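You operate a simulated robot arm through the tools that you are given. There is no shell and no other tool. Be economical: measure what you need, move in short steps, check, and stop when the job is done.

Carry out the task below with a simulated two-armed robot. There is one attempt and no reset: what you move stays moved.

TASK
File the burr off rack two so that the pitch gauge seats on the rack joint.
Fine: the gauge comes off onto the tool shelf first; keep fingers off the burr; put the file back; leave the gauge seated. Set down upright: file. What is to be rubbed or washed off counts as gone when no trace of it is left.

The check looks at the end state, three seconds after you hand in, the way a careful person would. Anything else that was tipped, shoved, dropped, spilled or broken makes it a failure.

THE ROBOT
Two 7-joint arms with two-finger parallel grippers on one trunk, on a base that drives. Base frame: it is fixed to the floor where the robot stands at the start and does not move with it; the origin is under the middle of the robot, x ahead of it, y to its left, z up. Lengths are in m, angles in degrees, forces in N, time in s.
The left shoulder is at the start at [0.09, 0.174, 1.135], the right one opposite. With the tool pointing down near the work surface each hand reaches from about 0.32 to 0.72 m from the robot's upright axis, wherever it stands, measured 20 degrees to its own side. Places, roughly: adjuster knob [0.5, 0.4, 0.9]; adjuster lever [0.5, 0.4, 0.9]; burr [0.5, 0, 0.9]; top of the tool shelf [0.8, 0.1, 0.9]. Payload 3.6 kg a hand.
Tool frame (each hand has its own): the origin (TCP) lies between the finger pads and is the grasp point; the fingertips stand 0.03 m ahead of it; z points along the fingers, y is the line along which they close. Largest opening 0.11 m; finger width 0.02, thickness 0.01; the body of the gripper, 0.048 by 0.112 m, starts 0.055 m behind the TCP.
Orientation is told as [roll, pitch, yaw] about the base's x, y, z axes, in that order, counted from this pose: with the fingers straight down and closing along the base's y, the tool's x points along the base's -x, its y along +y and its z along -z.

THE INTERFACE
- The arms move only by the tool step_arm. It takes "left_deltas", "right_deltas" or both (then of equal length, played together; a hand with none holds still); each is text: rows parted by semicolons, each of 7 numbers parted by spaces: the opening, from 0 (shut) to 1 (fully open), then the shift along the tool's x, y, z in units of 20 mm (1.0 is 20 mm), then the turn, a rotation vector about the tool's x, y, z in units of 8 degrees (1.0 is 8 degrees). In form: grip dx dy dz ax ay az; .... A call has 1 to 20 rows; each row shifts and turns the commanded pose from where the row before left it, along the tool's axes as they then stand. A call with a number of a shift or a turn outside -1 to 1 is refused whole. A row lasts 0.2 s, in which the tool goes at most 0.05 m and 8.6 degrees; a call with a longer step from one row to the next is refused whole, and so is a gripper value outside its range. Where a pose cannot be reached the arm comes as near as it can. A force on the tool above 40 N (or 10 N above the force at the start of the call, whichever is more), or a blocked arm, ends the call early, and 0.2 s more pass. Each finger travels about 0.153 m/s and halts on what it meets, pressing with about 36 N; the grip force reading is that of the motor and also rises with nothing between the fingers. The clock runs only during rows and for 0.2 s after the last one: add rows that do not move to give the fingers time. It gives the time, the measured TCP pose, the force on the tool (base axes), the opening and the grip force at its end, in the units of the frame above (readings bear some noise), with the torque about the TCP (base axes, N m) and any sound that the robot's microphone picked up.
- Cameras (640 x 400 px; columns grow to the right, rows downward): "scene" is now at [0.1801, 0.0118, 1.3181]; the picture's right is [0.08, -1.00, 0.00], its down [-0.48, -0.04, -0.88] and it looks along [0.88, 0.07, -0.48] (base axes); focal length 245 px, centre (320, 200). "left" rides on the left gripper at [0.072, -0.017, -0.103] in its tool frame; the picture's right is [0.23, 0.97, 0.00], its down [-0.76, 0.18, -0.62] and it looks along [-0.61, 0.14, 0.78] (tool axes); focal length 222 px, centre (320, 200). "right" rides on the right gripper at [0.072, 0.017, -0.103] in its tool frame; the picture's right is [-0.23, 0.97, 0.00], its down [-0.76, -0.18, -0.62] and it looks along [-0.61, -0.14, 0.78] (tool axes); focal length 222 px, centre (320, 200). There is no depth. A picture from a camera that has moved, and an enlarged one, comes with that camera's place and axes in the base frame and with its lens. The place of the scene camera against the robot may be out by one fixed shift of up to 0.018 m in any direction.
- camera(camera): a new picture of that camera. The clock stands still meanwhile.
- lift_body(by): slides the trunk up (or, below 0, down) by that many m; the arms and the scene camera ride with it, the base frame stays. It gives what a move gives, with no picture.
- roll_base(legs): drives the robot by 1 to 6 legs, each [ahead, left, turn to the left] in m, m and degrees, along the robot's own axes; the way and the turn of a leg run together, so that a leg with both is an arc; at most 1.5 m and 180 degrees a leg. The arms and the cameras ride along, it lands a little off, and it stops where it bumps. It gives what a move gives.
- head_to(pan, tilt): turns the head with the scene camera to pan (to the left, within 86 degrees either way) and tilt (down, from -29 to 69), counted from straight ahead of the robot. It gives what a move gives.
- close_up(camera, box): a new picture of the part [left, top, right, bottom] of that camera's present view, enlarged. The clock stands still meanwhile.
- job_done(): hands the job in; it is judged then, once.

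Go step by step. Nothing tells you exact positions but the pictures and the camera data: compare them with the known pose of the tool, close in by small moves and look again before you grip or let go. The budget is 120 turns and 100 pictures, counting those below and the enlarged ones. Unless the task says otherwise, let go and move clear before handing in, and close with one line.

The tools are called after ">>>" by a JSON object that holds its "name" and its "arguments". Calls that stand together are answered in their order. step_arm: Moves the arms, as the interface text tells. Its arguments: {"type":"object","properties":{"left_deltas":{"type":"string"},"right_deltas":{"type":"string"}},"required":[]} The other tools are called the same way: lift_body (by) slides the trunk up or down; roll_base (legs) drives the base; head_to (pan, tilt) turns the head that bears the scene camera; camera (camera) takes a picture; close_up (camera, box) takes an enlarged picture of a part of a camera's view; job_done () hands the job in.

At the start:

```text
time_s: 0.0
left_tool_pos: [0.5382, 0.229, 1.1714]
left_orientation: [0.0, 0.0, 0.0]
left_wrist_force: [0.2, -1.3, -0.1]
left_ft_torque: [-0.01, -0.01, 0.0]
left_gripper_width: 0.1099
left_grasp_force: 0.1
right_tool_pos: [0.3834, -0.1481, 1.1963]
right_orientation: [0.0, 0.0, 0.0]
right_wrist_force: [1.2, -0.3, -0.2]
right_ft_torque: [0.02, -0.02, 0.01]
right_gripper_width: 0.1101
right_grasp_force: 0.0
trunk travel left (down, up): [-0.252, 0.511]
robot x, y, heading: [-0.0039, 0.0002, -0.4]
head pan, tilt: [4.6, 28.5]
```

scene: 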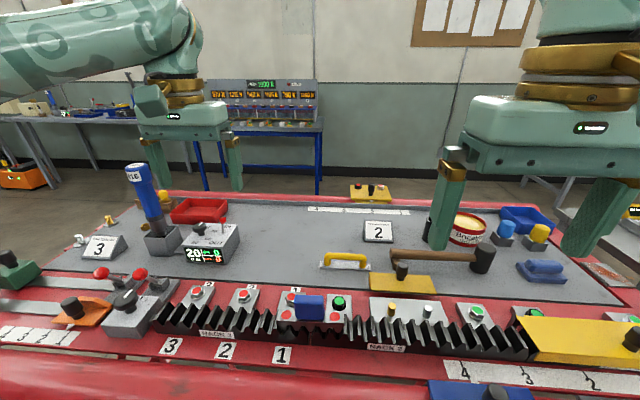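
right: 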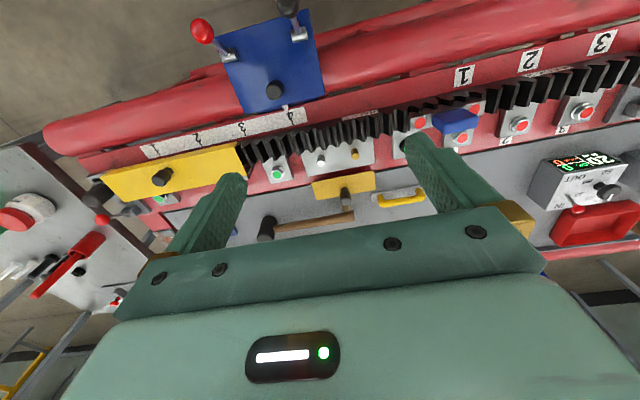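
left: 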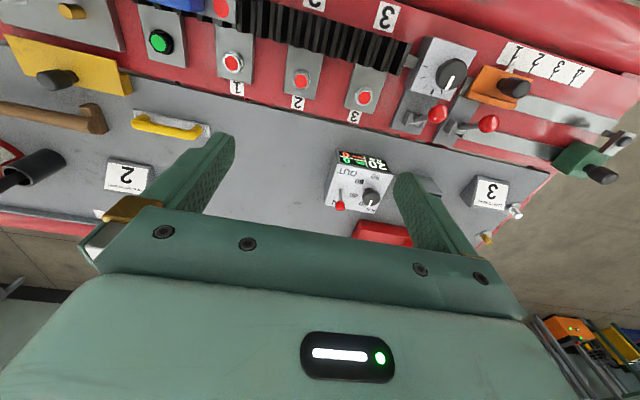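

I see a bench with racks, buttons, a blue gauge-like block and a blue-handled tool holder. I'll look closer before identifying the gauge, file and burr.

>>> {"name": "close_up", "arguments": {"camera": "scene", "box": [240, 270, 440, 395]}}

>>> {"name": "close_up", "arguments": {"camera": "scene", "box": [60, 150, 260, 275]}}

>>> {"name": "close_up", "arguments": {"camera": "scene", "box": [300, 175, 500, 300]}}

>>> {"name": "close_up", "arguments": {"camera": "scene", "box": [440, 190, 640, 315]}}

```text
3.20 times, centred on (340, 332) of scene
camera zoom: at [0.1801, 0.0118, 1.3181], right [0.08, -1.0, 0.0], down [-0.48, -0.04, -0.88], along [0.88, 0.07, -0.48], focal length 785 px, centre (256, -224)
```

zoom: 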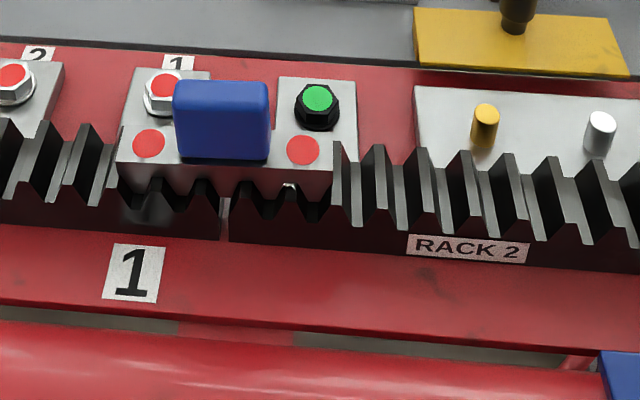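

```text
3.20 times, centred on (160, 212) of scene
camera zoom: at [0.1801, 0.0118, 1.3181], right [0.08, -1.0, 0.0], down [-0.48, -0.04, -0.88], along [0.88, 0.07, -0.48], focal length 785 px, centre (832, 160)
```

zoom: 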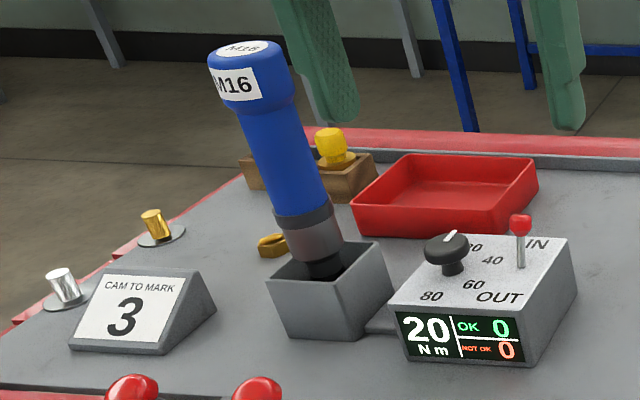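

```text
3.20 times, centred on (400, 238) of scene
camera zoom: at [0.1801, 0.0118, 1.3181], right [0.08, -1.0, 0.0], down [-0.48, -0.04, -0.88], along [0.88, 0.07, -0.48], focal length 785 px, centre (64, 80)
```

zoom: 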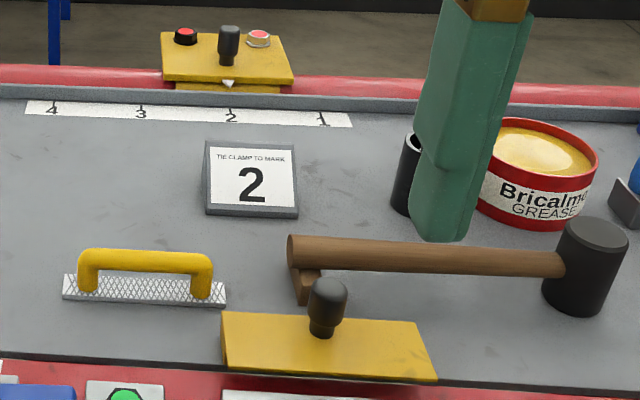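

```text
3.20 times, centred on (540, 252) of scene
camera zoom: at [0.1801, 0.0118, 1.3181], right [0.08, -1.0, 0.0], down [-0.48, -0.04, -0.88], along [0.88, 0.07, -0.48], focal length 785 px, centre (-384, 32)
```

zoom: 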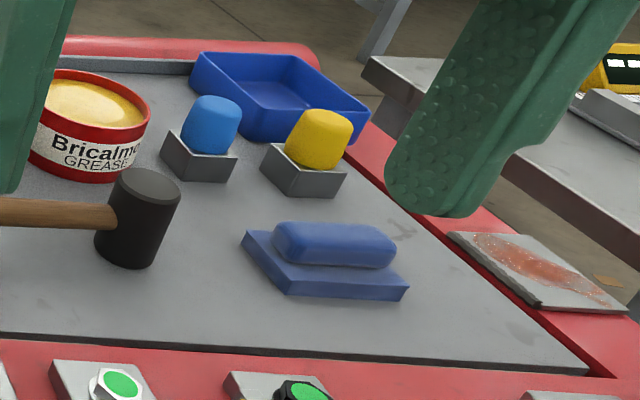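

The gauge seems to be the blue handle on a red-dotted plate over the joint; the file is the yellow-handled rasp. I'll look from the wrist cameras.

>>> {"name": "close_up", "arguments": {"camera": "right", "box": [380, 80, 540, 180]}}

>>> {"name": "close_up", "arguments": {"camera": "scene", "box": [270, 285, 360, 341]}}

>>> {"name": "close_up", "arguments": {"camera": "scene", "box": [310, 240, 390, 290]}}

```text
4.00 times, centred on (460, 130) of right
camera zoom: at [0.3116, -0.1325, 1.2991], right [0.23, 0.97, 0.0], down [0.76, -0.18, 0.62], along [0.61, -0.14, -0.78], focal length 888 px, centre (-240, 480)
```

zoom: 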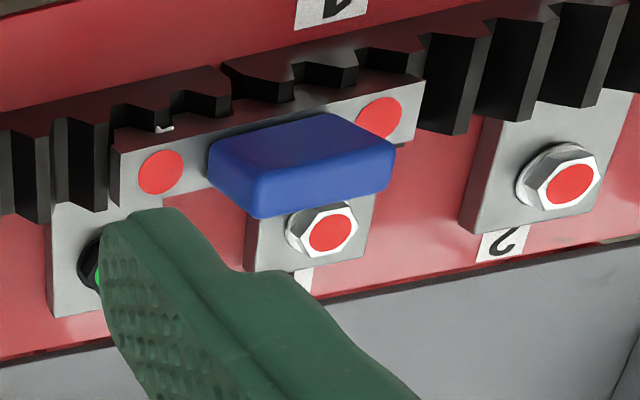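

```text
7.11 times, centred on (315, 313) of scene
camera zoom: at [0.1801, 0.0118, 1.3181], right [0.08, -1.0, 0.0], down [-0.48, -0.04, -0.88], along [0.88, 0.07, -0.48], focal length 1744 px, centre (356, -604)
```

zoom: 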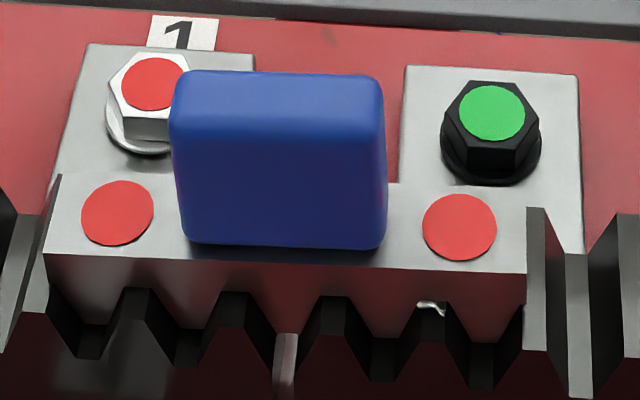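

```text
8.00 times, centred on (350, 265) of scene
camera zoom: at [0.1801, 0.0118, 1.3181], right [0.08, -1.0, 0.0], down [-0.48, -0.04, -0.88], along [0.88, 0.07, -0.48], focal length 1962 px, centre (80, -320)
```

zoom: 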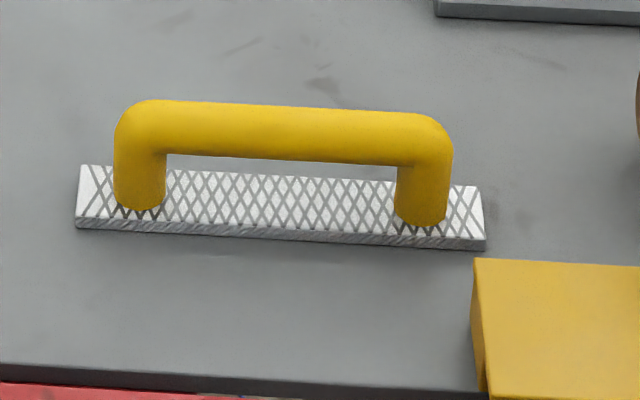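

The gauge rests on the rack tooth tips with a bright burr at a tooth to the right of the joint. I'll bring the right hand over the gauge for a wrist view, and shift the left hand aside.

>>> {"name": "step_arm", "arguments": {"right_deltas": "1 -0.4 0.95 0.2 0 0 0;1 -0.4 0.95 0.2 0 0 0;1 -0.4 0.95 0.2 0 0 0;1 -0.4 0.95 0.2 0 0 0;1 -0.4 0.95 0.2 0 0 0;1 -0.4 0.95 0.2 0 0 0;1 -0.4 0.95 0.2 0 0 0;1 -0.4 0.95 0.2 0 0 0;1 -0.4 0.95 0.2 0 0 0;1 -0.4 0.95 0.2 0 0 0;1 0 0 0 0 0 0", "left_deltas": "1 0 0.8 0 0 0 0;1 0 0.8 0 0 0 0;1 0 0.8 0 0 0 0;1 0 0.8 0 0 0 0;1 0 0.8 0 0 0 0;1 0 0.8 0 0 0 0;1 0 0.8 0 0 0 0;1 0 0 0 0 0 0;1 0 0 0 0 0 0;1 0 0 0 0 0 0;1 0 0 0 0 0 0"}}

>>> {"name": "camera", "arguments": {"camera": "right"}}

>>> {"name": "camera", "arguments": {"camera": "scene"}}

```text
time_s: 2.4
left_tool_pos: [0.5373, 0.3414, 1.1727]
left_orientation: [0.0, 0.0, 0.0]
left_wrist_force: [-1.1, -0.9, -0.2]
left_ft_torque: [-0.02, 0.01, 0.02]
left_gripper_width: 0.1101
left_grasp_force: 0.1
right_tool_pos: [0.4632, 0.0423, 1.1554]
right_orientation: [0.0, 0.0, -0.1]
right_wrist_force: [0.1, -0.8, -0.1]
right_ft_torque: [0.03, -0.04, 0.0]
right_gripper_width: 0.1098
right_grasp_force: 0.1
trunk travel left (down, up): [-0.252, 0.511]
robot x, y, heading: [-0.0007, -0.003, 0.3]
head pan, tilt: [4.6, 28.5]
```

```text
89 pictures are left
camera right: at [0.3911, 0.0578, 1.2588], right [0.23, 0.97, 0.0], down [0.76, -0.18, 0.62], along [0.61, -0.14, -0.78], focal length 222 px, centre (320, 200)
```

right: 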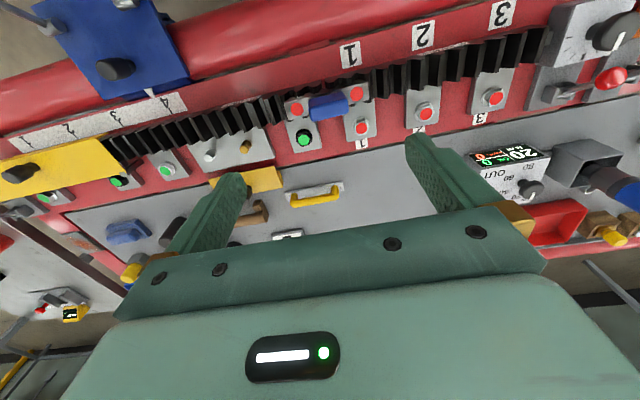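

```text
88 pictures are left
camera scene: at [0.18, 0.0115, 1.3181], right [0.08, -1.0, 0.0], down [-0.48, -0.04, -0.88], along [0.88, 0.07, -0.48], focal length 245 px, centre (320, 200)
```

scene: 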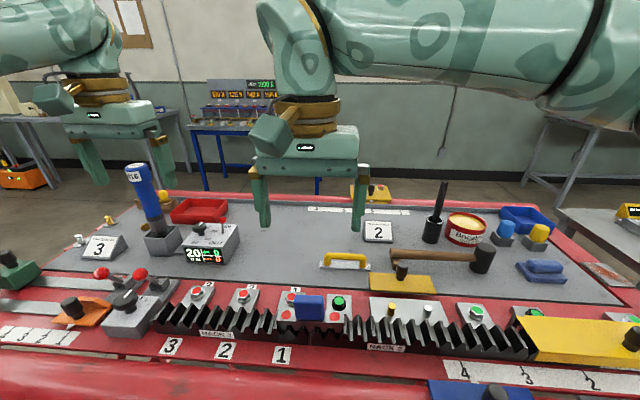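

Triangulating, the gauge handle centre is near (0.49, 0.05, 0.92). I'll go lower over it and refine.

>>> {"name": "step_arm", "arguments": {"right_deltas": "1 -0.225 0.06 0.875 0 0 0;1 -0.225 0.06 0.875 0 0 0;1 -0.225 0.06 0.875 0 0 0;1 -0.225 0.06 0.875 0 0 0;1 -0.225 0.06 0.875 0 0 0;1 -0.225 0.06 0.875 0 0 0;1 0 0 0 0 0 0"}}

>>> {"name": "camera", "arguments": {"camera": "right"}}

>>> {"name": "close_up", "arguments": {"camera": "scene", "box": [200, 200, 440, 350]}}

```text
time_s: 4.0
left_tool_pos: [0.5365, 0.3418, 1.1716]
left_orientation: [0.1, 0.0, 0.0]
left_wrist_force: [0.2, 0.1, -0.4]
left_ft_torque: [0.01, 0.01, 0.02]
left_gripper_width: 0.1101
left_grasp_force: 0.0
right_tool_pos: [0.4905, 0.0485, 1.0513]
right_orientation: [0.0, 0.1, 0.0]
right_wrist_force: [0.1, -0.3, -0.6]
right_ft_torque: [0.02, 0.01, 0.02]
right_gripper_width: 0.11
right_grasp_force: 0.1
trunk travel left (down, up): [-0.252, 0.511]
robot x, y, heading: [-0.0011, 0.0009, -0.1]
head pan, tilt: [4.6, 28.5]
```

```text
87 pictures are left
camera right: at [0.4186, 0.0651, 1.1536], right [0.23, 0.97, 0.0], down [0.76, -0.18, 0.62], along [0.61, -0.14, -0.78], focal length 222 px, centre (320, 200)
```

right: 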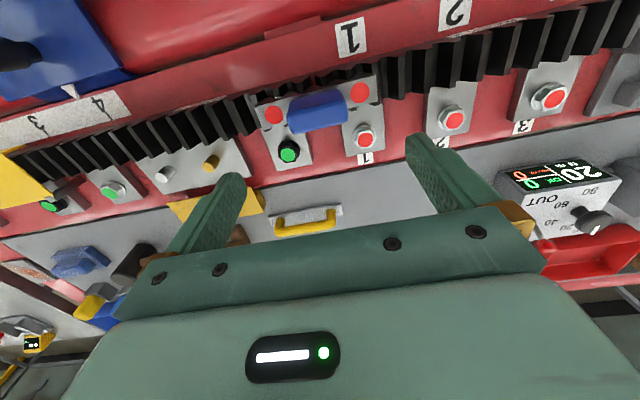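

```text
2.67 times, centred on (320, 275) of scene
camera zoom: at [0.1799, 0.012, 1.3182], right [0.08, -1.0, 0.0], down [-0.48, -0.04, -0.88], along [0.88, 0.07, -0.48], focal length 654 px, centre (320, 0)
```

zoom: 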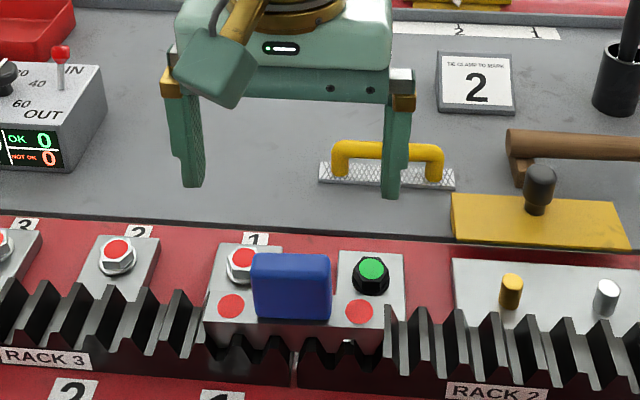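

>>> {"name": "close_up", "arguments": {"camera": "right", "box": [240, 60, 400, 160]}}

>>> {"name": "close_up", "arguments": {"camera": "left", "box": [0, 0, 320, 200]}}

```text
4.00 times, centred on (320, 110) of right
camera zoom: at [0.4186, 0.0651, 1.1536], right [0.23, 0.97, 0.0], down [0.76, -0.18, 0.62], along [0.61, -0.14, -0.78], focal length 888 px, centre (320, 560)
```

zoom: 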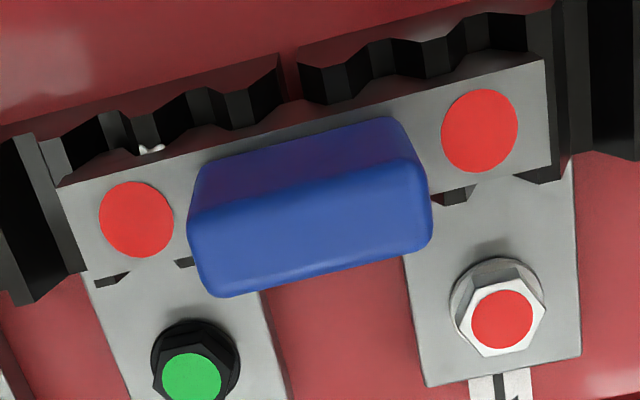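

```text
2.00 times, centred on (160, 100) of left
camera zoom: at [0.466, 0.324, 1.2756], right [-0.23, 0.97, 0.0], down [0.76, 0.18, 0.62], along [0.61, 0.14, -0.78], focal length 444 px, centre (640, 400)
```

zoom: 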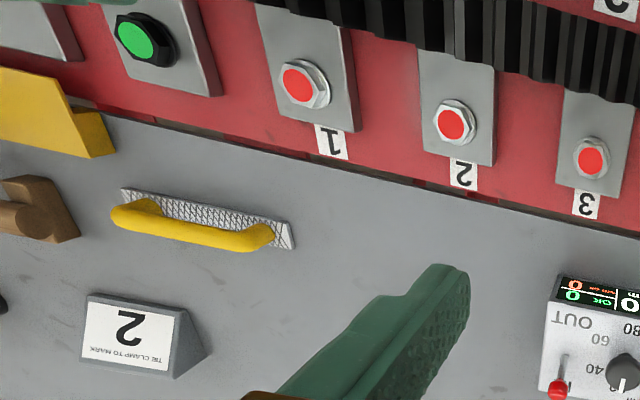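

The handle top is near (0.476, 0.05, 0.975), about 45 mm wide. I'll descend part way and check alignment.

>>> {"name": "step_arm", "arguments": {"right_deltas": "0.75 0.24 0 0.7 0 0 0;0.75 0.24 0 0.7 0 0 0;0.75 0.24 0 0.7 0 0 0;0.75 0 0 0.4 0 0 0;0.75 0 0 0 0 0 0"}}

>>> {"name": "camera", "arguments": {"camera": "right"}}

>>> {"name": "close_up", "arguments": {"camera": "scene", "box": [230, 230, 390, 330]}}

```text
time_s: 5.2
left_tool_pos: [0.5383, 0.3421, 1.172]
left_orientation: [-0.1, -0.1, 0.0]
left_wrist_force: [-0.1, -0.2, -0.3]
left_ft_torque: [0.04, -0.02, -0.02]
left_gripper_width: 0.1101
left_grasp_force: 0.0
right_tool_pos: [0.4765, 0.0491, 1.0011]
right_orientation: [0.0, 0.1, 0.0]
right_wrist_force: [-0.7, 0.5, 0.2]
right_ft_torque: [0.01, 0.01, 0.01]
right_gripper_width: 0.0825
right_grasp_force: 0.1
trunk travel left (down, up): [-0.252, 0.511]
robot x, y, heading: [0.0032, 0.0003, -0.1]
head pan, tilt: [4.6, 28.5]
```

```text
83 pictures are left
camera right: at [0.404, 0.0651, 1.1038], right [0.23, 0.97, 0.0], down [0.76, -0.18, 0.62], along [0.61, -0.14, -0.78], focal length 222 px, centre (320, 200)
```

right: 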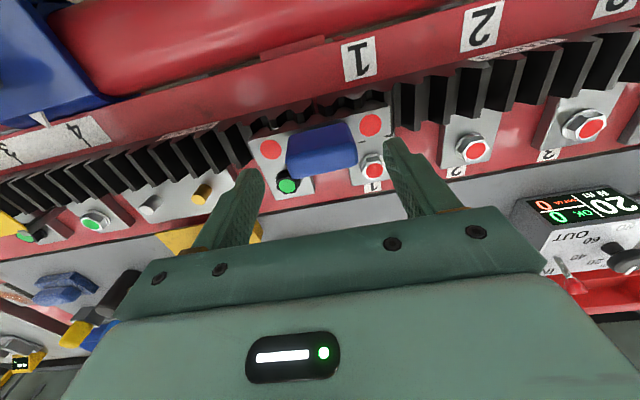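

```text
4.00 times, centred on (310, 280) of scene
camera zoom: at [0.18, 0.012, 1.3181], right [0.08, -1.0, 0.0], down [-0.48, -0.04, -0.88], along [0.88, 0.07, -0.48], focal length 981 px, centre (360, -120)
```

zoom: 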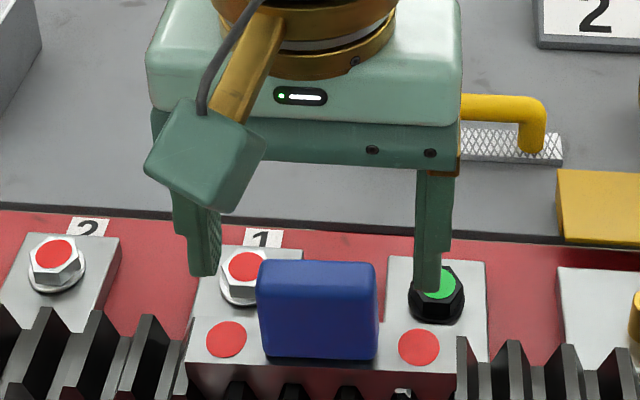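

Alignment is good in both views. Lowering 20 mm and closing on the handle.

>>> {"name": "step_arm", "arguments": {"right_deltas": "0.75 0 0 0.5 0 0 0;0.75 0 0 0.5 0 0 0;0.75 0 0 0 0 0 0;0.5 0 0 0 0 0 0;0.3 0 0 0 0 0 0;0.2 0 0 0 0 0 0;0.2 0 0 0 0 0 0"}}

>>> {"name": "close_up", "arguments": {"camera": "scene", "box": [230, 230, 390, 330]}}

```text
time_s: 6.8
left_tool_pos: [0.5371, 0.3431, 1.1731]
left_orientation: [0.0, 0.1, 0.0]
left_wrist_force: [-0.4, 0.1, -0.2]
left_ft_torque: [0.0, 0.02, 0.03]
left_gripper_width: 0.1099
left_grasp_force: 0.0
right_tool_pos: [0.4764, 0.0501, 0.9817]
right_orientation: [0.1, 0.1, 0.0]
right_wrist_force: [0.4, 1.6, 0.6]
right_ft_torque: [-0.09, -0.01, 0.01]
right_gripper_width: 0.0517
right_grasp_force: 36.0
trunk travel left (down, up): [-0.252, 0.511]
robot x, y, heading: [0.0019, -0.0023, 0.0]
head pan, tilt: [4.6, 28.5]
```

```text
4.00 times, centred on (310, 280) of scene
camera zoom: at [0.1801, 0.0122, 1.3181], right [0.08, -1.0, 0.0], down [-0.48, -0.04, -0.88], along [0.88, 0.07, -0.48], focal length 981 px, centre (360, -120)
```

zoom: 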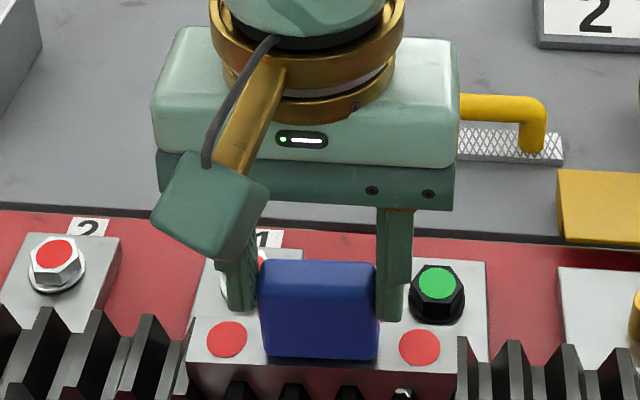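

Gripped (52 mm wide). Lifting straight up and looking.

>>> {"name": "step_arm", "arguments": {"right_deltas": "0.2 0 0 -0.3 0 0 0;0.2 0 0 -0.6 0 0 0;0.2 0 0 -0.9 0 0 0;0.2 0 0 -0.9 0 0 0;0.2 0 0 -0.9 0 0 0;0.2 0 0 -0.9 0 0 0;0.2 0 0 0 0 0 0"}}

>>> {"name": "camera", "arguments": {"camera": "scene"}}

>>> {"name": "camera", "arguments": {"camera": "right"}}

```text
time_s: 8.4
left_tool_pos: [0.5384, 0.341, 1.1712]
left_orientation: [0.0, -0.1, 0.0]
left_wrist_force: [0.4, 1.1, -0.3]
left_ft_torque: [0.01, 0.0, -0.01]
left_gripper_width: 0.1099
left_grasp_force: 0.1
right_tool_pos: [0.4766, 0.05, 1.0715]
right_orientation: [0.0, 0.1, 0.0]
right_wrist_force: [0.4, 0.0, -3.9]
right_ft_torque: [-0.01, -0.01, 0.02]
right_gripper_width: 0.0516
right_grasp_force: 35.8
trunk travel left (down, up): [-0.252, 0.511]
robot x, y, heading: [-0.0019, 0.0008, 0.1]
head pan, tilt: [4.6, 28.5]
```

```text
80 pictures are left
camera scene: at [0.1807, 0.012, 1.318], right [0.08, -1.0, 0.0], down [-0.48, -0.04, -0.88], along [0.88, 0.07, -0.48], focal length 245 px, centre (320, 200)
```

scene: 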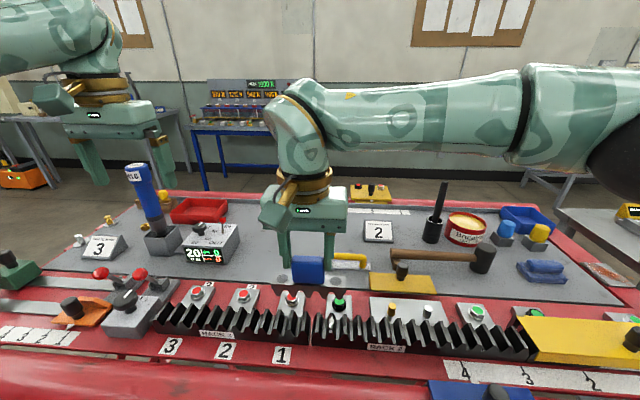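

```text
79 pictures are left
camera right: at [0.4042, 0.0655, 1.1743], right [0.23, 0.97, 0.0], down [0.76, -0.18, 0.62], along [0.61, -0.14, -0.78], focal length 222 px, centre (320, 200)
```

right: 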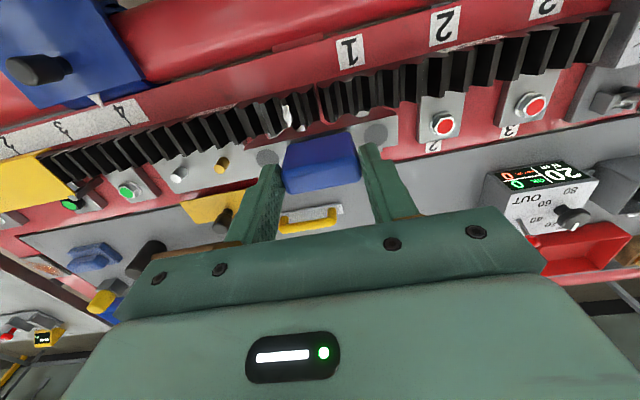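

The gauge is held (its lights went dark, so they are seat indicators). I take the shelf top at z≈0.86 with free room near (0.64, 0.15), left of the file; moving there at height.

>>> {"name": "step_arm", "arguments": {"right_deltas": "0.2 -0.8 0.5 0 0 0 0;0.2 -0.8 0.5 0 0 0 0;0.2 -0.8 0.5 0 0 0 0;0.2 -0.8 0.5 0 0 0 0;0.2 -0.8 0.5 0 0 0 0;0.2 -0.8 0.5 0 0 0 0;0.2 -0.8 0.5 0 0 0 0;0.2 -0.8 0.5 0 0 0 0;0.2 -0.8 0.5 0 0 0 0;0.2 -0.8 0.5 0 0 0 0;0.2 0 0 0 0 0 0"}}

>>> {"name": "camera", "arguments": {"camera": "scene"}}

>>> {"name": "camera", "arguments": {"camera": "left"}}

```text
time_s: 10.8
left_tool_pos: [0.537, 0.3413, 1.1723]
left_orientation: [0.0, 0.0, 0.0]
left_wrist_force: [-0.2, 0.3, 0.0]
left_ft_torque: [0.03, 0.05, -0.01]
left_gripper_width: 0.1099
left_grasp_force: 0.1
right_tool_pos: [0.5682, 0.1004, 1.0614]
right_orientation: [0.1, 0.1, 0.0]
right_wrist_force: [-0.4, -0.2, -3.9]
right_ft_torque: [-0.01, 0.01, -0.01]
right_gripper_width: 0.0515
right_grasp_force: 35.9
right hand out of reach, approached as far as the arm can: row 6, 7, 8, 9, 10
trunk travel left (down, up): [-0.252, 0.511]
robot x, y, heading: [-0.0, 0.002, 0.0]
head pan, tilt: [4.6, 28.5]
```

```text
78 pictures are left
camera scene: at [0.1805, 0.0121, 1.318], right [0.08, -1.0, 0.0], down [-0.48, -0.04, -0.88], along [0.88, 0.07, -0.48], focal length 245 px, centre (320, 200)
```

scene: 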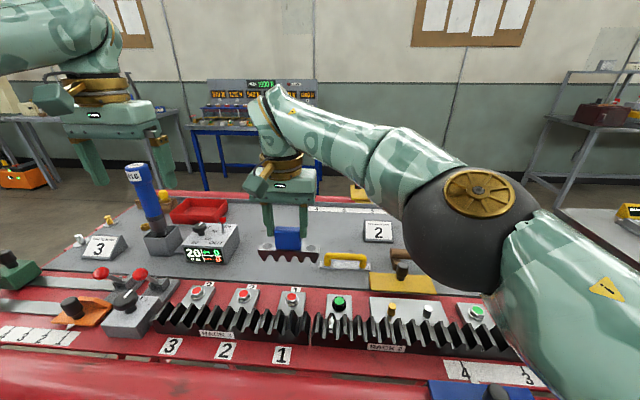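

```text
77 pictures are left
camera left: at [0.4666, 0.3242, 1.2752], right [-0.23, 0.97, 0.0], down [0.76, 0.18, 0.62], along [0.61, 0.14, -0.78], focal length 222 px, centre (320, 200)
```

left: 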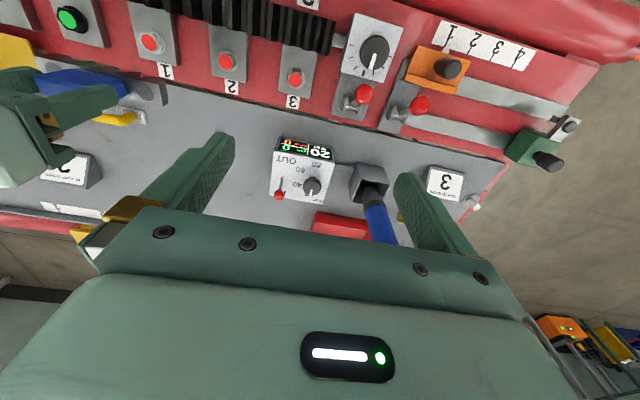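

The right arm's reach falls short here. I'll drive the base 0.2 m to the left so that shelf, file and rack are all in reach.

>>> {"name": "roll_base", "arguments": {"legs": [[0, 0.2, 0]]}}

>>> {"name": "camera", "arguments": {"camera": "scene"}}

```text
time_s: 12.4
left_tool_pos: [0.5377, 0.5406, 1.171]
left_orientation: [-0.2, 0.1, -0.2]
left_wrist_force: [-0.1, 0.1, -0.4]
left_ft_torque: [-0.02, 0.0, 0.0]
left_gripper_width: 0.1103
left_grasp_force: 0.0
right_tool_pos: [0.5684, 0.2994, 1.0611]
right_orientation: [0.0, -0.1, -0.1]
right_wrist_force: [0.0, 0.4, -4.3]
right_ft_torque: [-0.04, 0.0, -0.01]
right_gripper_width: 0.0516
right_grasp_force: 36.0
trunk travel left (down, up): [-0.252, 0.511]
robot x, y, heading: [-0.0054, 0.2, -0.4]
head pan, tilt: [4.6, 28.5]
```

```text
76 pictures are left
camera scene: at [0.1808, 0.2117, 1.318], right [0.08, -1.0, 0.0], down [-0.48, -0.04, -0.88], along [0.88, 0.07, -0.48], focal length 245 px, centre (320, 200)
```

scene: 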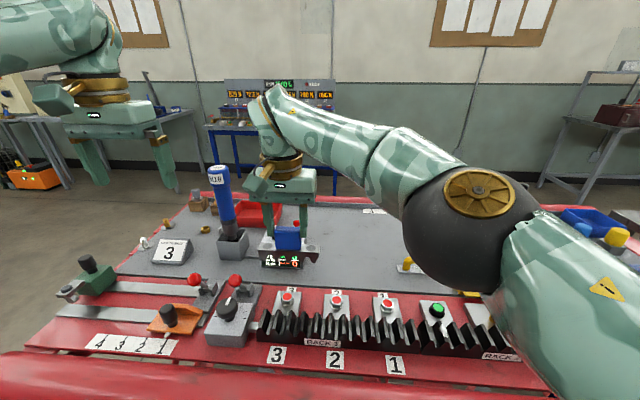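

Base moved. Now moving the right hand back to y≈0.15 at this height.

>>> {"name": "step_arm", "arguments": {"right_deltas": "0.2 0 -0.9 0 0 0 0;0.2 0 -0.9 0 0 0 0;0.2 0 -0.9 0 0 0 0;0.2 0 -0.9 0 0 0 0;0.2 0 -0.9 0 0 0 0;0.2 0 -0.9 0 0 0 0;0.2 0 -0.9 0 0 0 0;0.2 0 -0.9 0 0 0 0;0.2 0 0 0 0 0 0"}}

>>> {"name": "camera", "arguments": {"camera": "scene"}}

```text
time_s: 14.4
left_tool_pos: [0.5379, 0.5395, 1.1715]
left_orientation: [0.0, 0.0, 0.0]
left_wrist_force: [-0.3, 0.7, 0.5]
left_ft_torque: [0.0, 0.02, -0.02]
left_gripper_width: 0.1097
left_grasp_force: 0.0
right_tool_pos: [0.5683, 0.1541, 1.0615]
right_orientation: [0.0, 0.1, -0.2]
right_wrist_force: [0.7, 0.0, -4.3]
right_ft_torque: [0.0, 0.05, -0.01]
right_gripper_width: 0.0516
right_grasp_force: 36.2
trunk travel left (down, up): [-0.252, 0.511]
robot x, y, heading: [-0.001, 0.1983, -0.1]
head pan, tilt: [4.6, 28.5]
```

```text
75 pictures are left
camera scene: at [0.1808, 0.2108, 1.318], right [0.08, -1.0, 0.0], down [-0.48, -0.04, -0.88], along [0.88, 0.07, -0.48], focal length 245 px, centre (320, 200)
```

scene: 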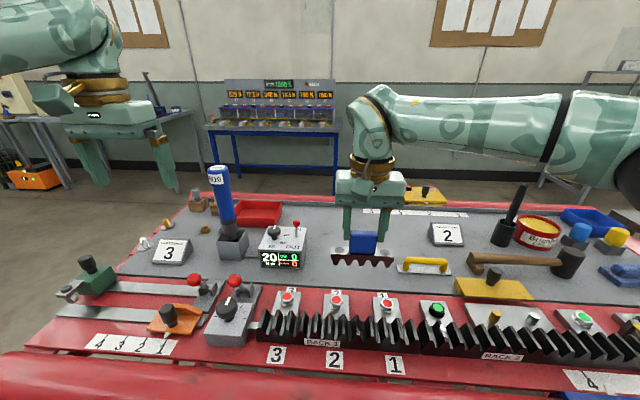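

Now forward to x≈0.645 and down to about 0.97.

>>> {"name": "step_arm", "arguments": {"right_deltas": "0.2 -0.75 0 0 0 0 0;0.2 -0.75 0 0 0 0 0;0.2 -0.75 0 0 0 0 0;0.2 -0.75 0 0 0 0 0;0.2 -0.75 0 0 0 0 0;0.2 0 0 0.9 0 0 0;0.2 0 0 0.9 0 0 0;0.2 0 0 0.9 0 0 0;0.2 0 0 0.9 0 0 0;0.2 0 0 0.9 0 0 0;0.2 0 0 0 0 0 0"}}

>>> {"name": "close_up", "arguments": {"camera": "scene", "box": [250, 180, 490, 330]}}

```text
time_s: 16.8
left_tool_pos: [0.5385, 0.5402, 1.1719]
left_orientation: [0.0, 0.0, -0.1]
left_wrist_force: [-0.2, 0.3, -0.5]
left_ft_torque: [-0.01, -0.01, 0.0]
left_gripper_width: 0.1098
left_grasp_force: 0.1
right_tool_pos: [0.6182, 0.1532, 0.9605]
right_orientation: [0.1, 0.1, -0.1]
right_wrist_force: [0.3, -0.4, -3.4]
right_ft_torque: [0.02, 0.01, -0.02]
right_gripper_width: 0.0515
right_grasp_force: 35.6
right hand out of reach, approached as far as the arm can: row 4, 5
trunk travel left (down, up): [-0.252, 0.511]
robot x, y, heading: [0.0016, 0.1999, -0.3]
head pan, tilt: [4.6, 28.5]
```

```text
2.67 times, centred on (370, 255) of scene
camera zoom: at [0.1806, 0.2104, 1.3181], right [0.08, -1.0, 0.0], down [-0.48, -0.04, -0.88], along [0.88, 0.07, -0.48], focal length 654 px, centre (187, 53)
```

zoom: 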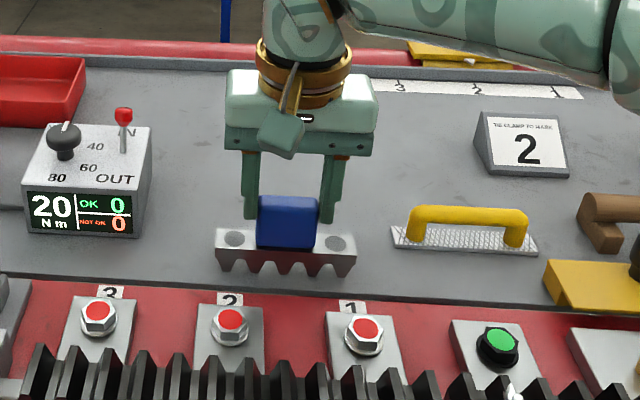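

The shelf front edge is near x≈0.61, so I need to go further ahead; trying at this lower height.

>>> {"name": "step_arm", "arguments": {"right_deltas": "0.2 -0.7 0 0 0 0 0;0.2 -0.7 0 0 0 0 0;0.2 -0.7 0 0 0 0 0;0.2 0 0 0 0 0 0"}}

```text
time_s: 17.8
left_tool_pos: [0.5391, 0.54, 1.1729]
left_orientation: [0.0, -0.1, 0.0]
left_wrist_force: [-1.2, -0.2, 0.5]
left_ft_torque: [0.0, 0.01, 0.01]
left_gripper_width: 0.11
left_grasp_force: 0.1
right_tool_pos: [0.6396, 0.1541, 0.9611]
right_orientation: [0.1, 0.0, -0.1]
right_wrist_force: [-0.1, -0.9, -4.7]
right_ft_torque: [-0.04, 0.0, 0.02]
right_gripper_width: 0.0517
right_grasp_force: 35.7
right hand out of reach, approached as far as the arm can: row 2, 3
trunk travel left (down, up): [-0.252, 0.511]
robot x, y, heading: [-0.0014, 0.1986, -0.5]
head pan, tilt: [4.6, 28.5]
```

Reach ends at x≈0.64. I'll look down to see whether the base has room to drive ahead.

>>> {"name": "head_to", "arguments": {"pan": 0, "tilt": 69}}

>>> {"name": "camera", "arguments": {"camera": "scene"}}

```text
time_s: 18.9
left_tool_pos: [0.5393, 0.5394, 1.1717]
left_orientation: [0.1, 0.0, -0.1]
left_wrist_force: [-0.1, 0.6, -0.5]
left_ft_torque: [-0.03, -0.01, -0.02]
left_gripper_width: 0.1098
left_grasp_force: 0.1
right_tool_pos: [0.6407, 0.1535, 0.9591]
right_orientation: [0.2, 0.0, -0.1]
right_wrist_force: [0.3, 0.3, -4.1]
right_ft_torque: [0.02, 0.01, 0.0]
right_gripper_width: 0.0518
right_grasp_force: 35.9
trunk travel left (down, up): [-0.252, 0.511]
robot x, y, heading: [0.0034, 0.2003, 0.1]
head pan, tilt: [0.0, 68.8]
```

```text
73 pictures are left
camera scene: at [0.1461, 0.2031, 1.2643], right [0.0, -1.0, 0.0], down [-0.93, 0.0, -0.36], along [0.36, 0.0, -0.93], focal length 245 px, centre (320, 200)
```

scene: 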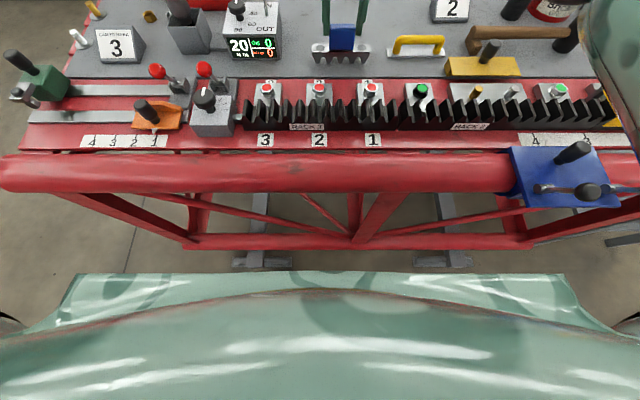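

The base front has roughly 5 cm to the bench feet. I'll drive ahead just 0.03 m and turn the head back.

>>> {"name": "roll_base", "arguments": {"legs": [[0.03, 0, 0]]}}

>>> {"name": "head_to", "arguments": {"pan": -5, "tilt": 40}}

>>> {"name": "camera", "arguments": {"camera": "scene"}}

```text
time_s: 19.7
left_tool_pos: [0.5689, 0.5405, 1.1726]
left_orientation: [0.0, 0.0, 0.0]
left_wrist_force: [-0.5, -0.5, 0.1]
left_ft_torque: [0.0, 0.02, -0.01]
left_gripper_width: 0.1101
left_grasp_force: 0.0
right_tool_pos: [0.6709, 0.1549, 0.9593]
right_orientation: [0.1, 0.0, -0.1]
right_wrist_force: [0.4, 0.9, -4.2]
right_ft_torque: [0.0, 0.01, 0.0]
right_gripper_width: 0.0518
right_grasp_force: 36.7
trunk travel left (down, up): [-0.252, 0.511]
robot x, y, heading: [0.031, 0.202, -0.2]
head pan, tilt: [0.0, 68.8]
```

```text
time_s: 20.6
left_tool_pos: [0.5678, 0.5407, 1.1727]
left_orientation: [0.1, 0.0, 0.0]
left_wrist_force: [-0.1, 0.1, 0.0]
left_ft_torque: [-0.02, 0.0, 0.02]
left_gripper_width: 0.1099
left_grasp_force: 0.1
right_tool_pos: [0.6704, 0.1541, 0.9603]
right_orientation: [0.2, 0.0, 0.1]
right_wrist_force: [-0.3, -0.3, -4.5]
right_ft_torque: [0.02, -0.01, 0.02]
right_gripper_width: 0.0515
right_grasp_force: 35.5
trunk travel left (down, up): [-0.252, 0.511]
robot x, y, heading: [0.0285, 0.1959, 0.1]
head pan, tilt: [-5.0, 40.0]
```

```text
72 pictures are left
camera scene: at [0.2044, 0.1957, 1.3003], right [-0.09, -1.0, 0.0], down [-0.64, 0.06, -0.76], along [0.76, -0.07, -0.64], focal length 245 px, centre (320, 200)
```

scene: 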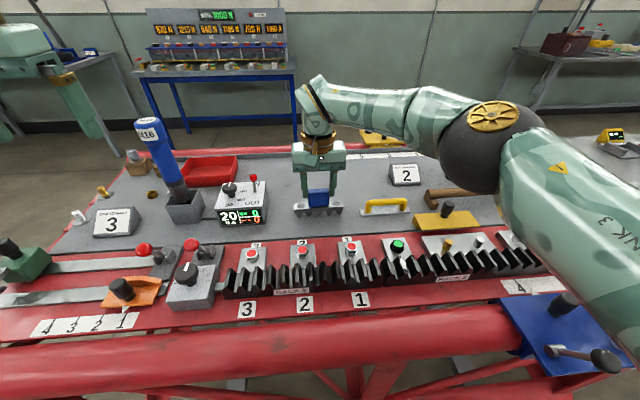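

Clear space below the gauge. Lowering in small steps until it touches.

>>> {"name": "step_arm", "arguments": {"right_deltas": "0.2 0 0 0.5 0 0 0;0.2 0 0 0.4 0 0 0;0.2 0 0 0 0 0 0"}}

>>> {"name": "close_up", "arguments": {"camera": "scene", "box": [250, 140, 410, 240]}}

```text
time_s: 21.4
left_tool_pos: [0.5657, 0.5395, 1.1737]
left_orientation: [0.0, -0.1, -0.1]
left_wrist_force: [1.1, 0.7, 0.7]
left_ft_torque: [-0.02, 0.01, -0.03]
left_gripper_width: 0.11
left_grasp_force: 0.2
right_tool_pos: [0.6674, 0.1548, 0.9451]
right_orientation: [0.1, -0.4, -0.2]
right_wrist_force: [3.2, 0.0, 25.1]
right_ft_torque: [-0.1, -0.06, -0.12]
right_gripper_width: 0.0517
right_grasp_force: 36.2
trunk travel left (down, up): [-0.252, 0.511]
robot x, y, heading: [0.0312, 0.1983, 0.1]
head pan, tilt: [-5.0, 40.0]
```

```text
4.00 times, centred on (330, 190) of scene
camera zoom: at [0.2016, 0.1959, 1.301], right [-0.09, -1.0, 0.0], down [-0.64, 0.06, -0.77], along [0.76, -0.07, -0.64], focal length 981 px, centre (280, 240)
```

zoom: 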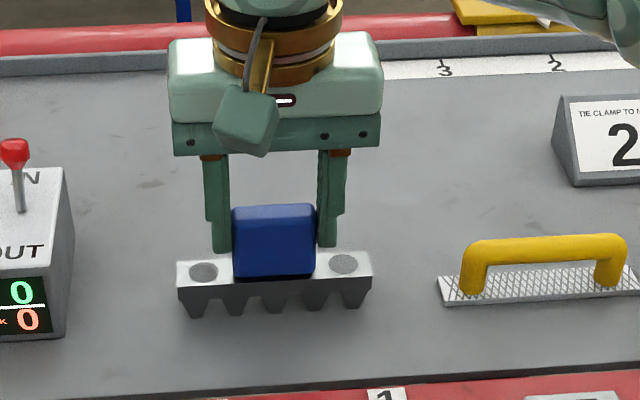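

Contact at z≈0.945. Easing 2 mm up, opening, then rising.

>>> {"name": "step_arm", "arguments": {"right_deltas": "0.2 0 0 -0.1 0 0 0;0.3 0 0 0 0 0 0;0.5 0 0 0 0 0 0;0.7 0 0 0 0 0 0;0.7 0 0 -0.5 0 0 0;0.7 0 0 -0.9 0 0 0;0.7 0 0 -0.9 0 0 0;0.7 0 0 -0.9 0 0 0;0.7 0 0 -0.9 0 0 0;0.7 0 0 0 0 0 0"}}

>>> {"name": "camera", "arguments": {"camera": "scene"}}

>>> {"name": "camera", "arguments": {"camera": "right"}}

```text
time_s: 23.6
left_tool_pos: [0.5681, 0.541, 1.1729]
left_orientation: [0.0, 0.0, 0.0]
left_wrist_force: [0.1, 0.4, -0.7]
left_ft_torque: [-0.03, 0.02, -0.03]
left_gripper_width: 0.1098
left_grasp_force: 0.0
right_tool_pos: [0.6644, 0.1372, 1.0009]
right_orientation: [0.0, -0.1, -0.1]
right_wrist_force: [0.2, -0.6, 0.4]
right_ft_torque: [-0.01, 0.0, -0.01]
right_gripper_width: 0.077
right_grasp_force: 0.0
right hand out of reach, approached as far as the arm can: row 7, 8, 9
trunk travel left (down, up): [-0.252, 0.511]
robot x, y, heading: [0.0288, 0.2002, -0.1]
head pan, tilt: [-5.0, 40.0]
```

```text
70 pictures are left
camera scene: at [0.2043, 0.1965, 1.3003], right [-0.09, -1.0, 0.0], down [-0.64, 0.06, -0.77], along [0.76, -0.07, -0.64], focal length 245 px, centre (320, 200)
```

scene: 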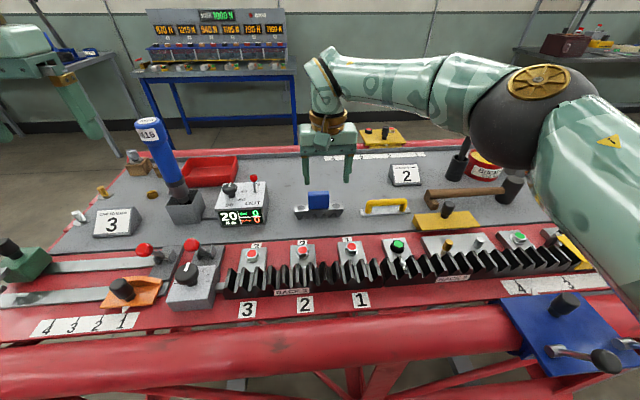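

```text
69 pictures are left
camera right: at [0.5922, 0.153, 1.1039], right [0.23, 0.97, 0.0], down [0.76, -0.18, 0.62], along [0.61, -0.14, -0.78], focal length 222 px, centre (320, 200)
```

right: 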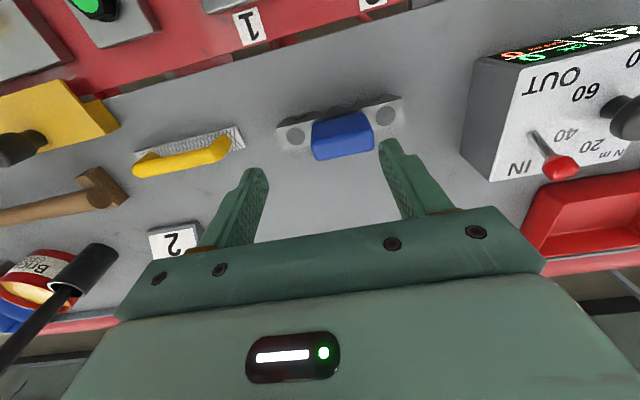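

The gauge stands on the shelf. Next: move the right hand over the file and yaw it 90° so that the fingers close across its handle.

>>> {"name": "step_arm", "arguments": {"right_deltas": "0.7 0.3 -0.98 0 0 0 0;0.7 0.3 -0.98 0 0 0 0;0.7 0.3 -0.98 0 0 0 0;0.7 0.3 -0.98 0 0 0 0;0.7 0.3 -0.98 0 0 0 0;0.7 0.3 -0.98 -0.3 0 0 0;0.7 0.3 -0.98 -0.3 0 0 0;0.7 0.3 -0.98 -0.3 0 0 0;0.7 0 0 0 0 0 0.9375;0.7 0 0 0 0 0 0.9375;0.7 0 0 0 0 0 0.9375;0.7 0 0 0 0 0 0.9375;0.7 0 0 0 0 0 0.9375;0.7 0 0 0 0 0 0.9375;0.7 0 0 0 0 0 0.9375;0.7 0 0 0 0 0 0.9375;0.7 0 0 0 0 0 0.9375;0.7 0 0 0 0 0 0.9375;0.7 0 0 0 0 0 0.9375;0.7 0 0 0 0 0 0.9375"}}

>>> {"name": "camera", "arguments": {"camera": "right"}}

>>> {"name": "camera", "arguments": {"camera": "scene"}}

```text
time_s: 27.8
left_tool_pos: [0.568, 0.5397, 1.1722]
left_orientation: [0.0, 0.0, 0.0]
left_wrist_force: [-0.3, 0.3, -0.2]
left_ft_torque: [-0.02, 0.01, 0.02]
left_gripper_width: 0.11
left_grasp_force: 0.1
right_tool_pos: [0.6177, -0.0202, 1.0179]
right_orientation: [-0.1, 0.0, -90.2]
right_wrist_force: [-1.2, -1.0, 0.6]
right_ft_torque: [0.0, -0.04, -0.03]
right_gripper_width: 0.077
right_grasp_force: 0.2
trunk travel left (down, up): [-0.252, 0.511]
robot x, y, heading: [0.0276, 0.1968, 0.0]
head pan, tilt: [-5.0, 40.0]
```

```text
68 pictures are left
camera right: at [0.6339, 0.0503, 1.1214], right [0.97, -0.23, 0.0], down [-0.18, -0.76, 0.62], along [-0.14, -0.61, -0.78], focal length 222 px, centre (320, 200)
```

right: 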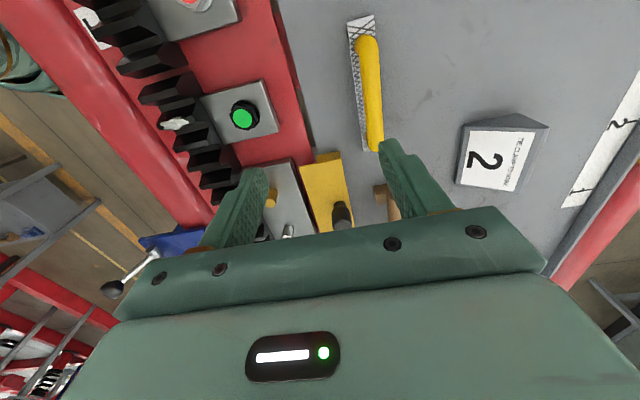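

```text
67 pictures are left
camera scene: at [0.2039, 0.1955, 1.3004], right [-0.09, -1.0, 0.0], down [-0.64, 0.06, -0.77], along [0.76, -0.07, -0.64], focal length 245 px, centre (320, 200)
```

scene: 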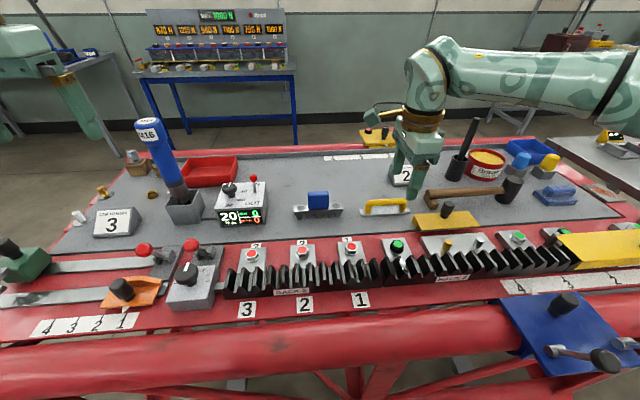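

>>> {"name": "close_up", "arguments": {"camera": "right", "box": [120, 70, 248, 150]}}

>>> {"name": "close_up", "arguments": {"camera": "scene", "box": [350, 225, 446, 285]}}

>>> {"name": "close_up", "arguments": {"camera": "right", "box": [280, 0, 440, 160]}}

>>> {"name": "close_up", "arguments": {"camera": "scene", "box": [340, 180, 436, 240]}}

```text
5.00 times, centred on (184, 110) of right
camera zoom: at [0.6339, 0.0503, 1.1214], right [0.97, -0.23, 0.0], down [-0.18, -0.76, 0.62], along [-0.14, -0.61, -0.78], focal length 1111 px, centre (1000, 650)
```

zoom: 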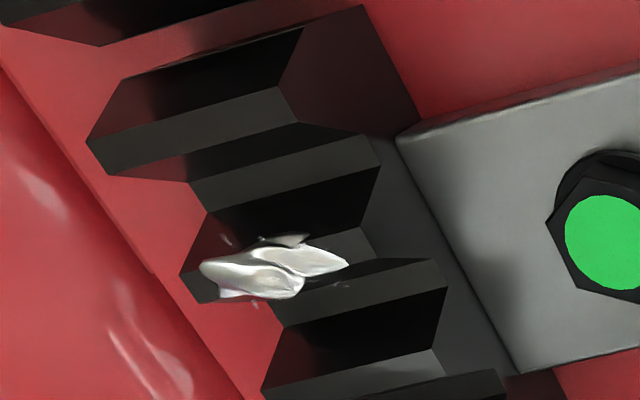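

```text
6.67 times, centred on (398, 255) of scene
camera zoom: at [0.2039, 0.1955, 1.3004], right [-0.09, -1.0, 0.0], down [-0.64, 0.06, -0.77], along [0.76, -0.07, -0.64], focal length 1635 px, centre (-200, -167)
```

zoom: 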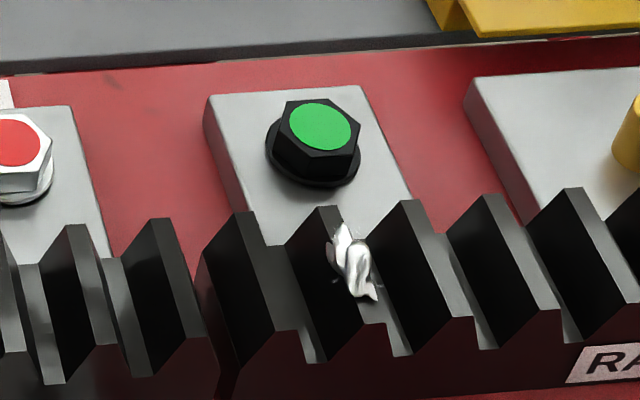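

```text
2.50 times, centred on (360, 80) of right
camera zoom: at [0.6339, 0.0503, 1.1214], right [0.97, -0.23, 0.0], down [-0.18, -0.76, 0.62], along [-0.14, -0.61, -0.78], focal length 555 px, centre (220, 500)
```

zoom: 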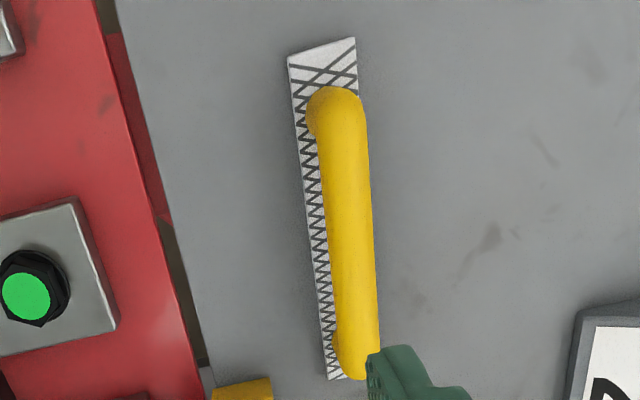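

```text
6.67 times, centred on (388, 210) of scene
camera zoom: at [0.2039, 0.1955, 1.3004], right [-0.09, -1.0, 0.0], down [-0.64, 0.06, -0.77], along [0.76, -0.07, -0.64], focal length 1635 px, centre (-133, 133)
```

zoom: 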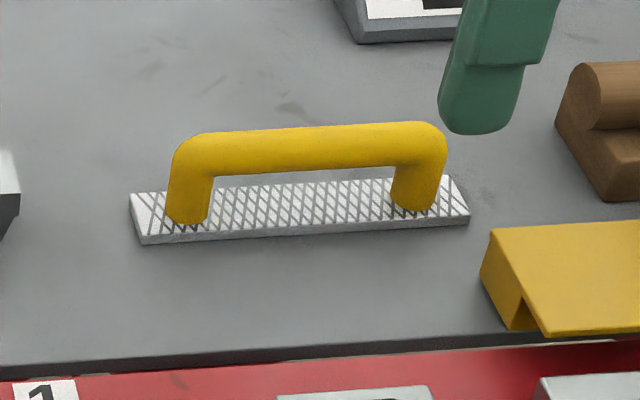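

The burr is on the second tooth of rack 2, and the file's handle bar is near x=0.667, y=−0.017, z≈0.90. I'll move above it and check.

>>> {"name": "step_arm", "arguments": {"right_deltas": "0.6 0 0.62 0.5 0 0 0;0.6 0 0.62 0.5 0 0 0;0.6 0 0.62 0.5 0 0 0;0.6 0.1 0.62 0.5 0 0 0;0.6 0 0 0.5 0 0 0;0.6 0 0 0.5 0 0 0;0.6 0 0 0 0 0 0"}}

>>> {"name": "camera", "arguments": {"camera": "right"}}

>>> {"name": "close_up", "arguments": {"camera": "scene", "box": [340, 160, 436, 220]}}

```text
time_s: 29.4
left_tool_pos: [0.5677, 0.5396, 1.1733]
left_orientation: [0.0, 0.0, 0.0]
left_wrist_force: [0.1, 0.5, 0.3]
left_ft_torque: [0.02, 0.0, 0.0]
left_gripper_width: 0.11
left_grasp_force: 0.1
right_tool_pos: [0.6661, -0.0193, 0.9597]
right_orientation: [0.0, 0.1, -90.0]
right_wrist_force: [-0.4, -0.5, -0.2]
right_ft_torque: [-0.01, 0.0, 0.01]
right_gripper_width: 0.0659
right_grasp_force: 0.0
trunk travel left (down, up): [-0.252, 0.511]
robot x, y, heading: [0.0283, 0.195, 0.0]
head pan, tilt: [-5.0, 40.0]
```

```text
62 pictures are left
camera right: at [0.6826, 0.0523, 1.061], right [0.97, -0.23, 0.0], down [-0.18, -0.76, 0.62], along [-0.14, -0.61, -0.78], focal length 222 px, centre (320, 200)
```

right: 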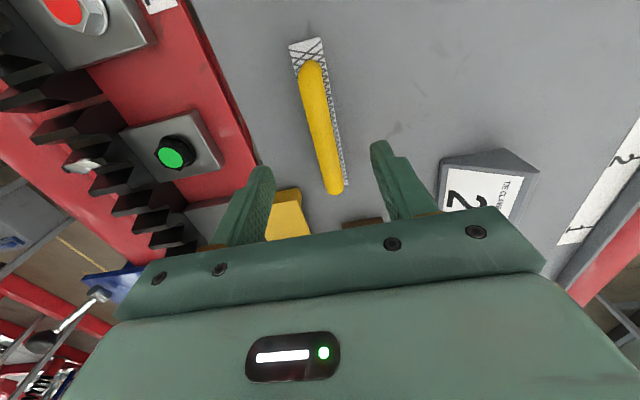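

```text
6.67 times, centred on (388, 190) of scene
camera zoom: at [0.2038, 0.1955, 1.3005], right [-0.09, -1.0, 0.0], down [-0.64, 0.06, -0.77], along [0.76, -0.07, -0.64], focal length 1635 px, centre (-133, 267)
```

zoom: 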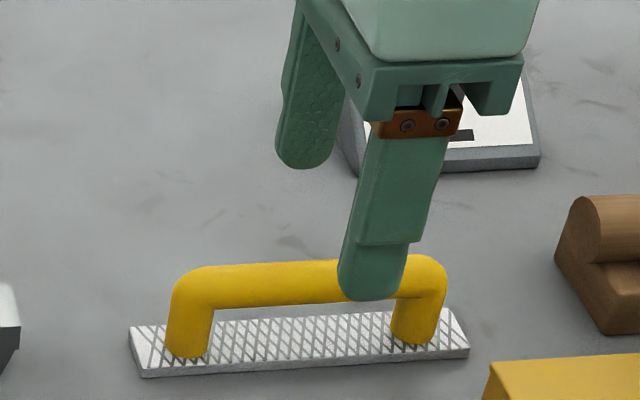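

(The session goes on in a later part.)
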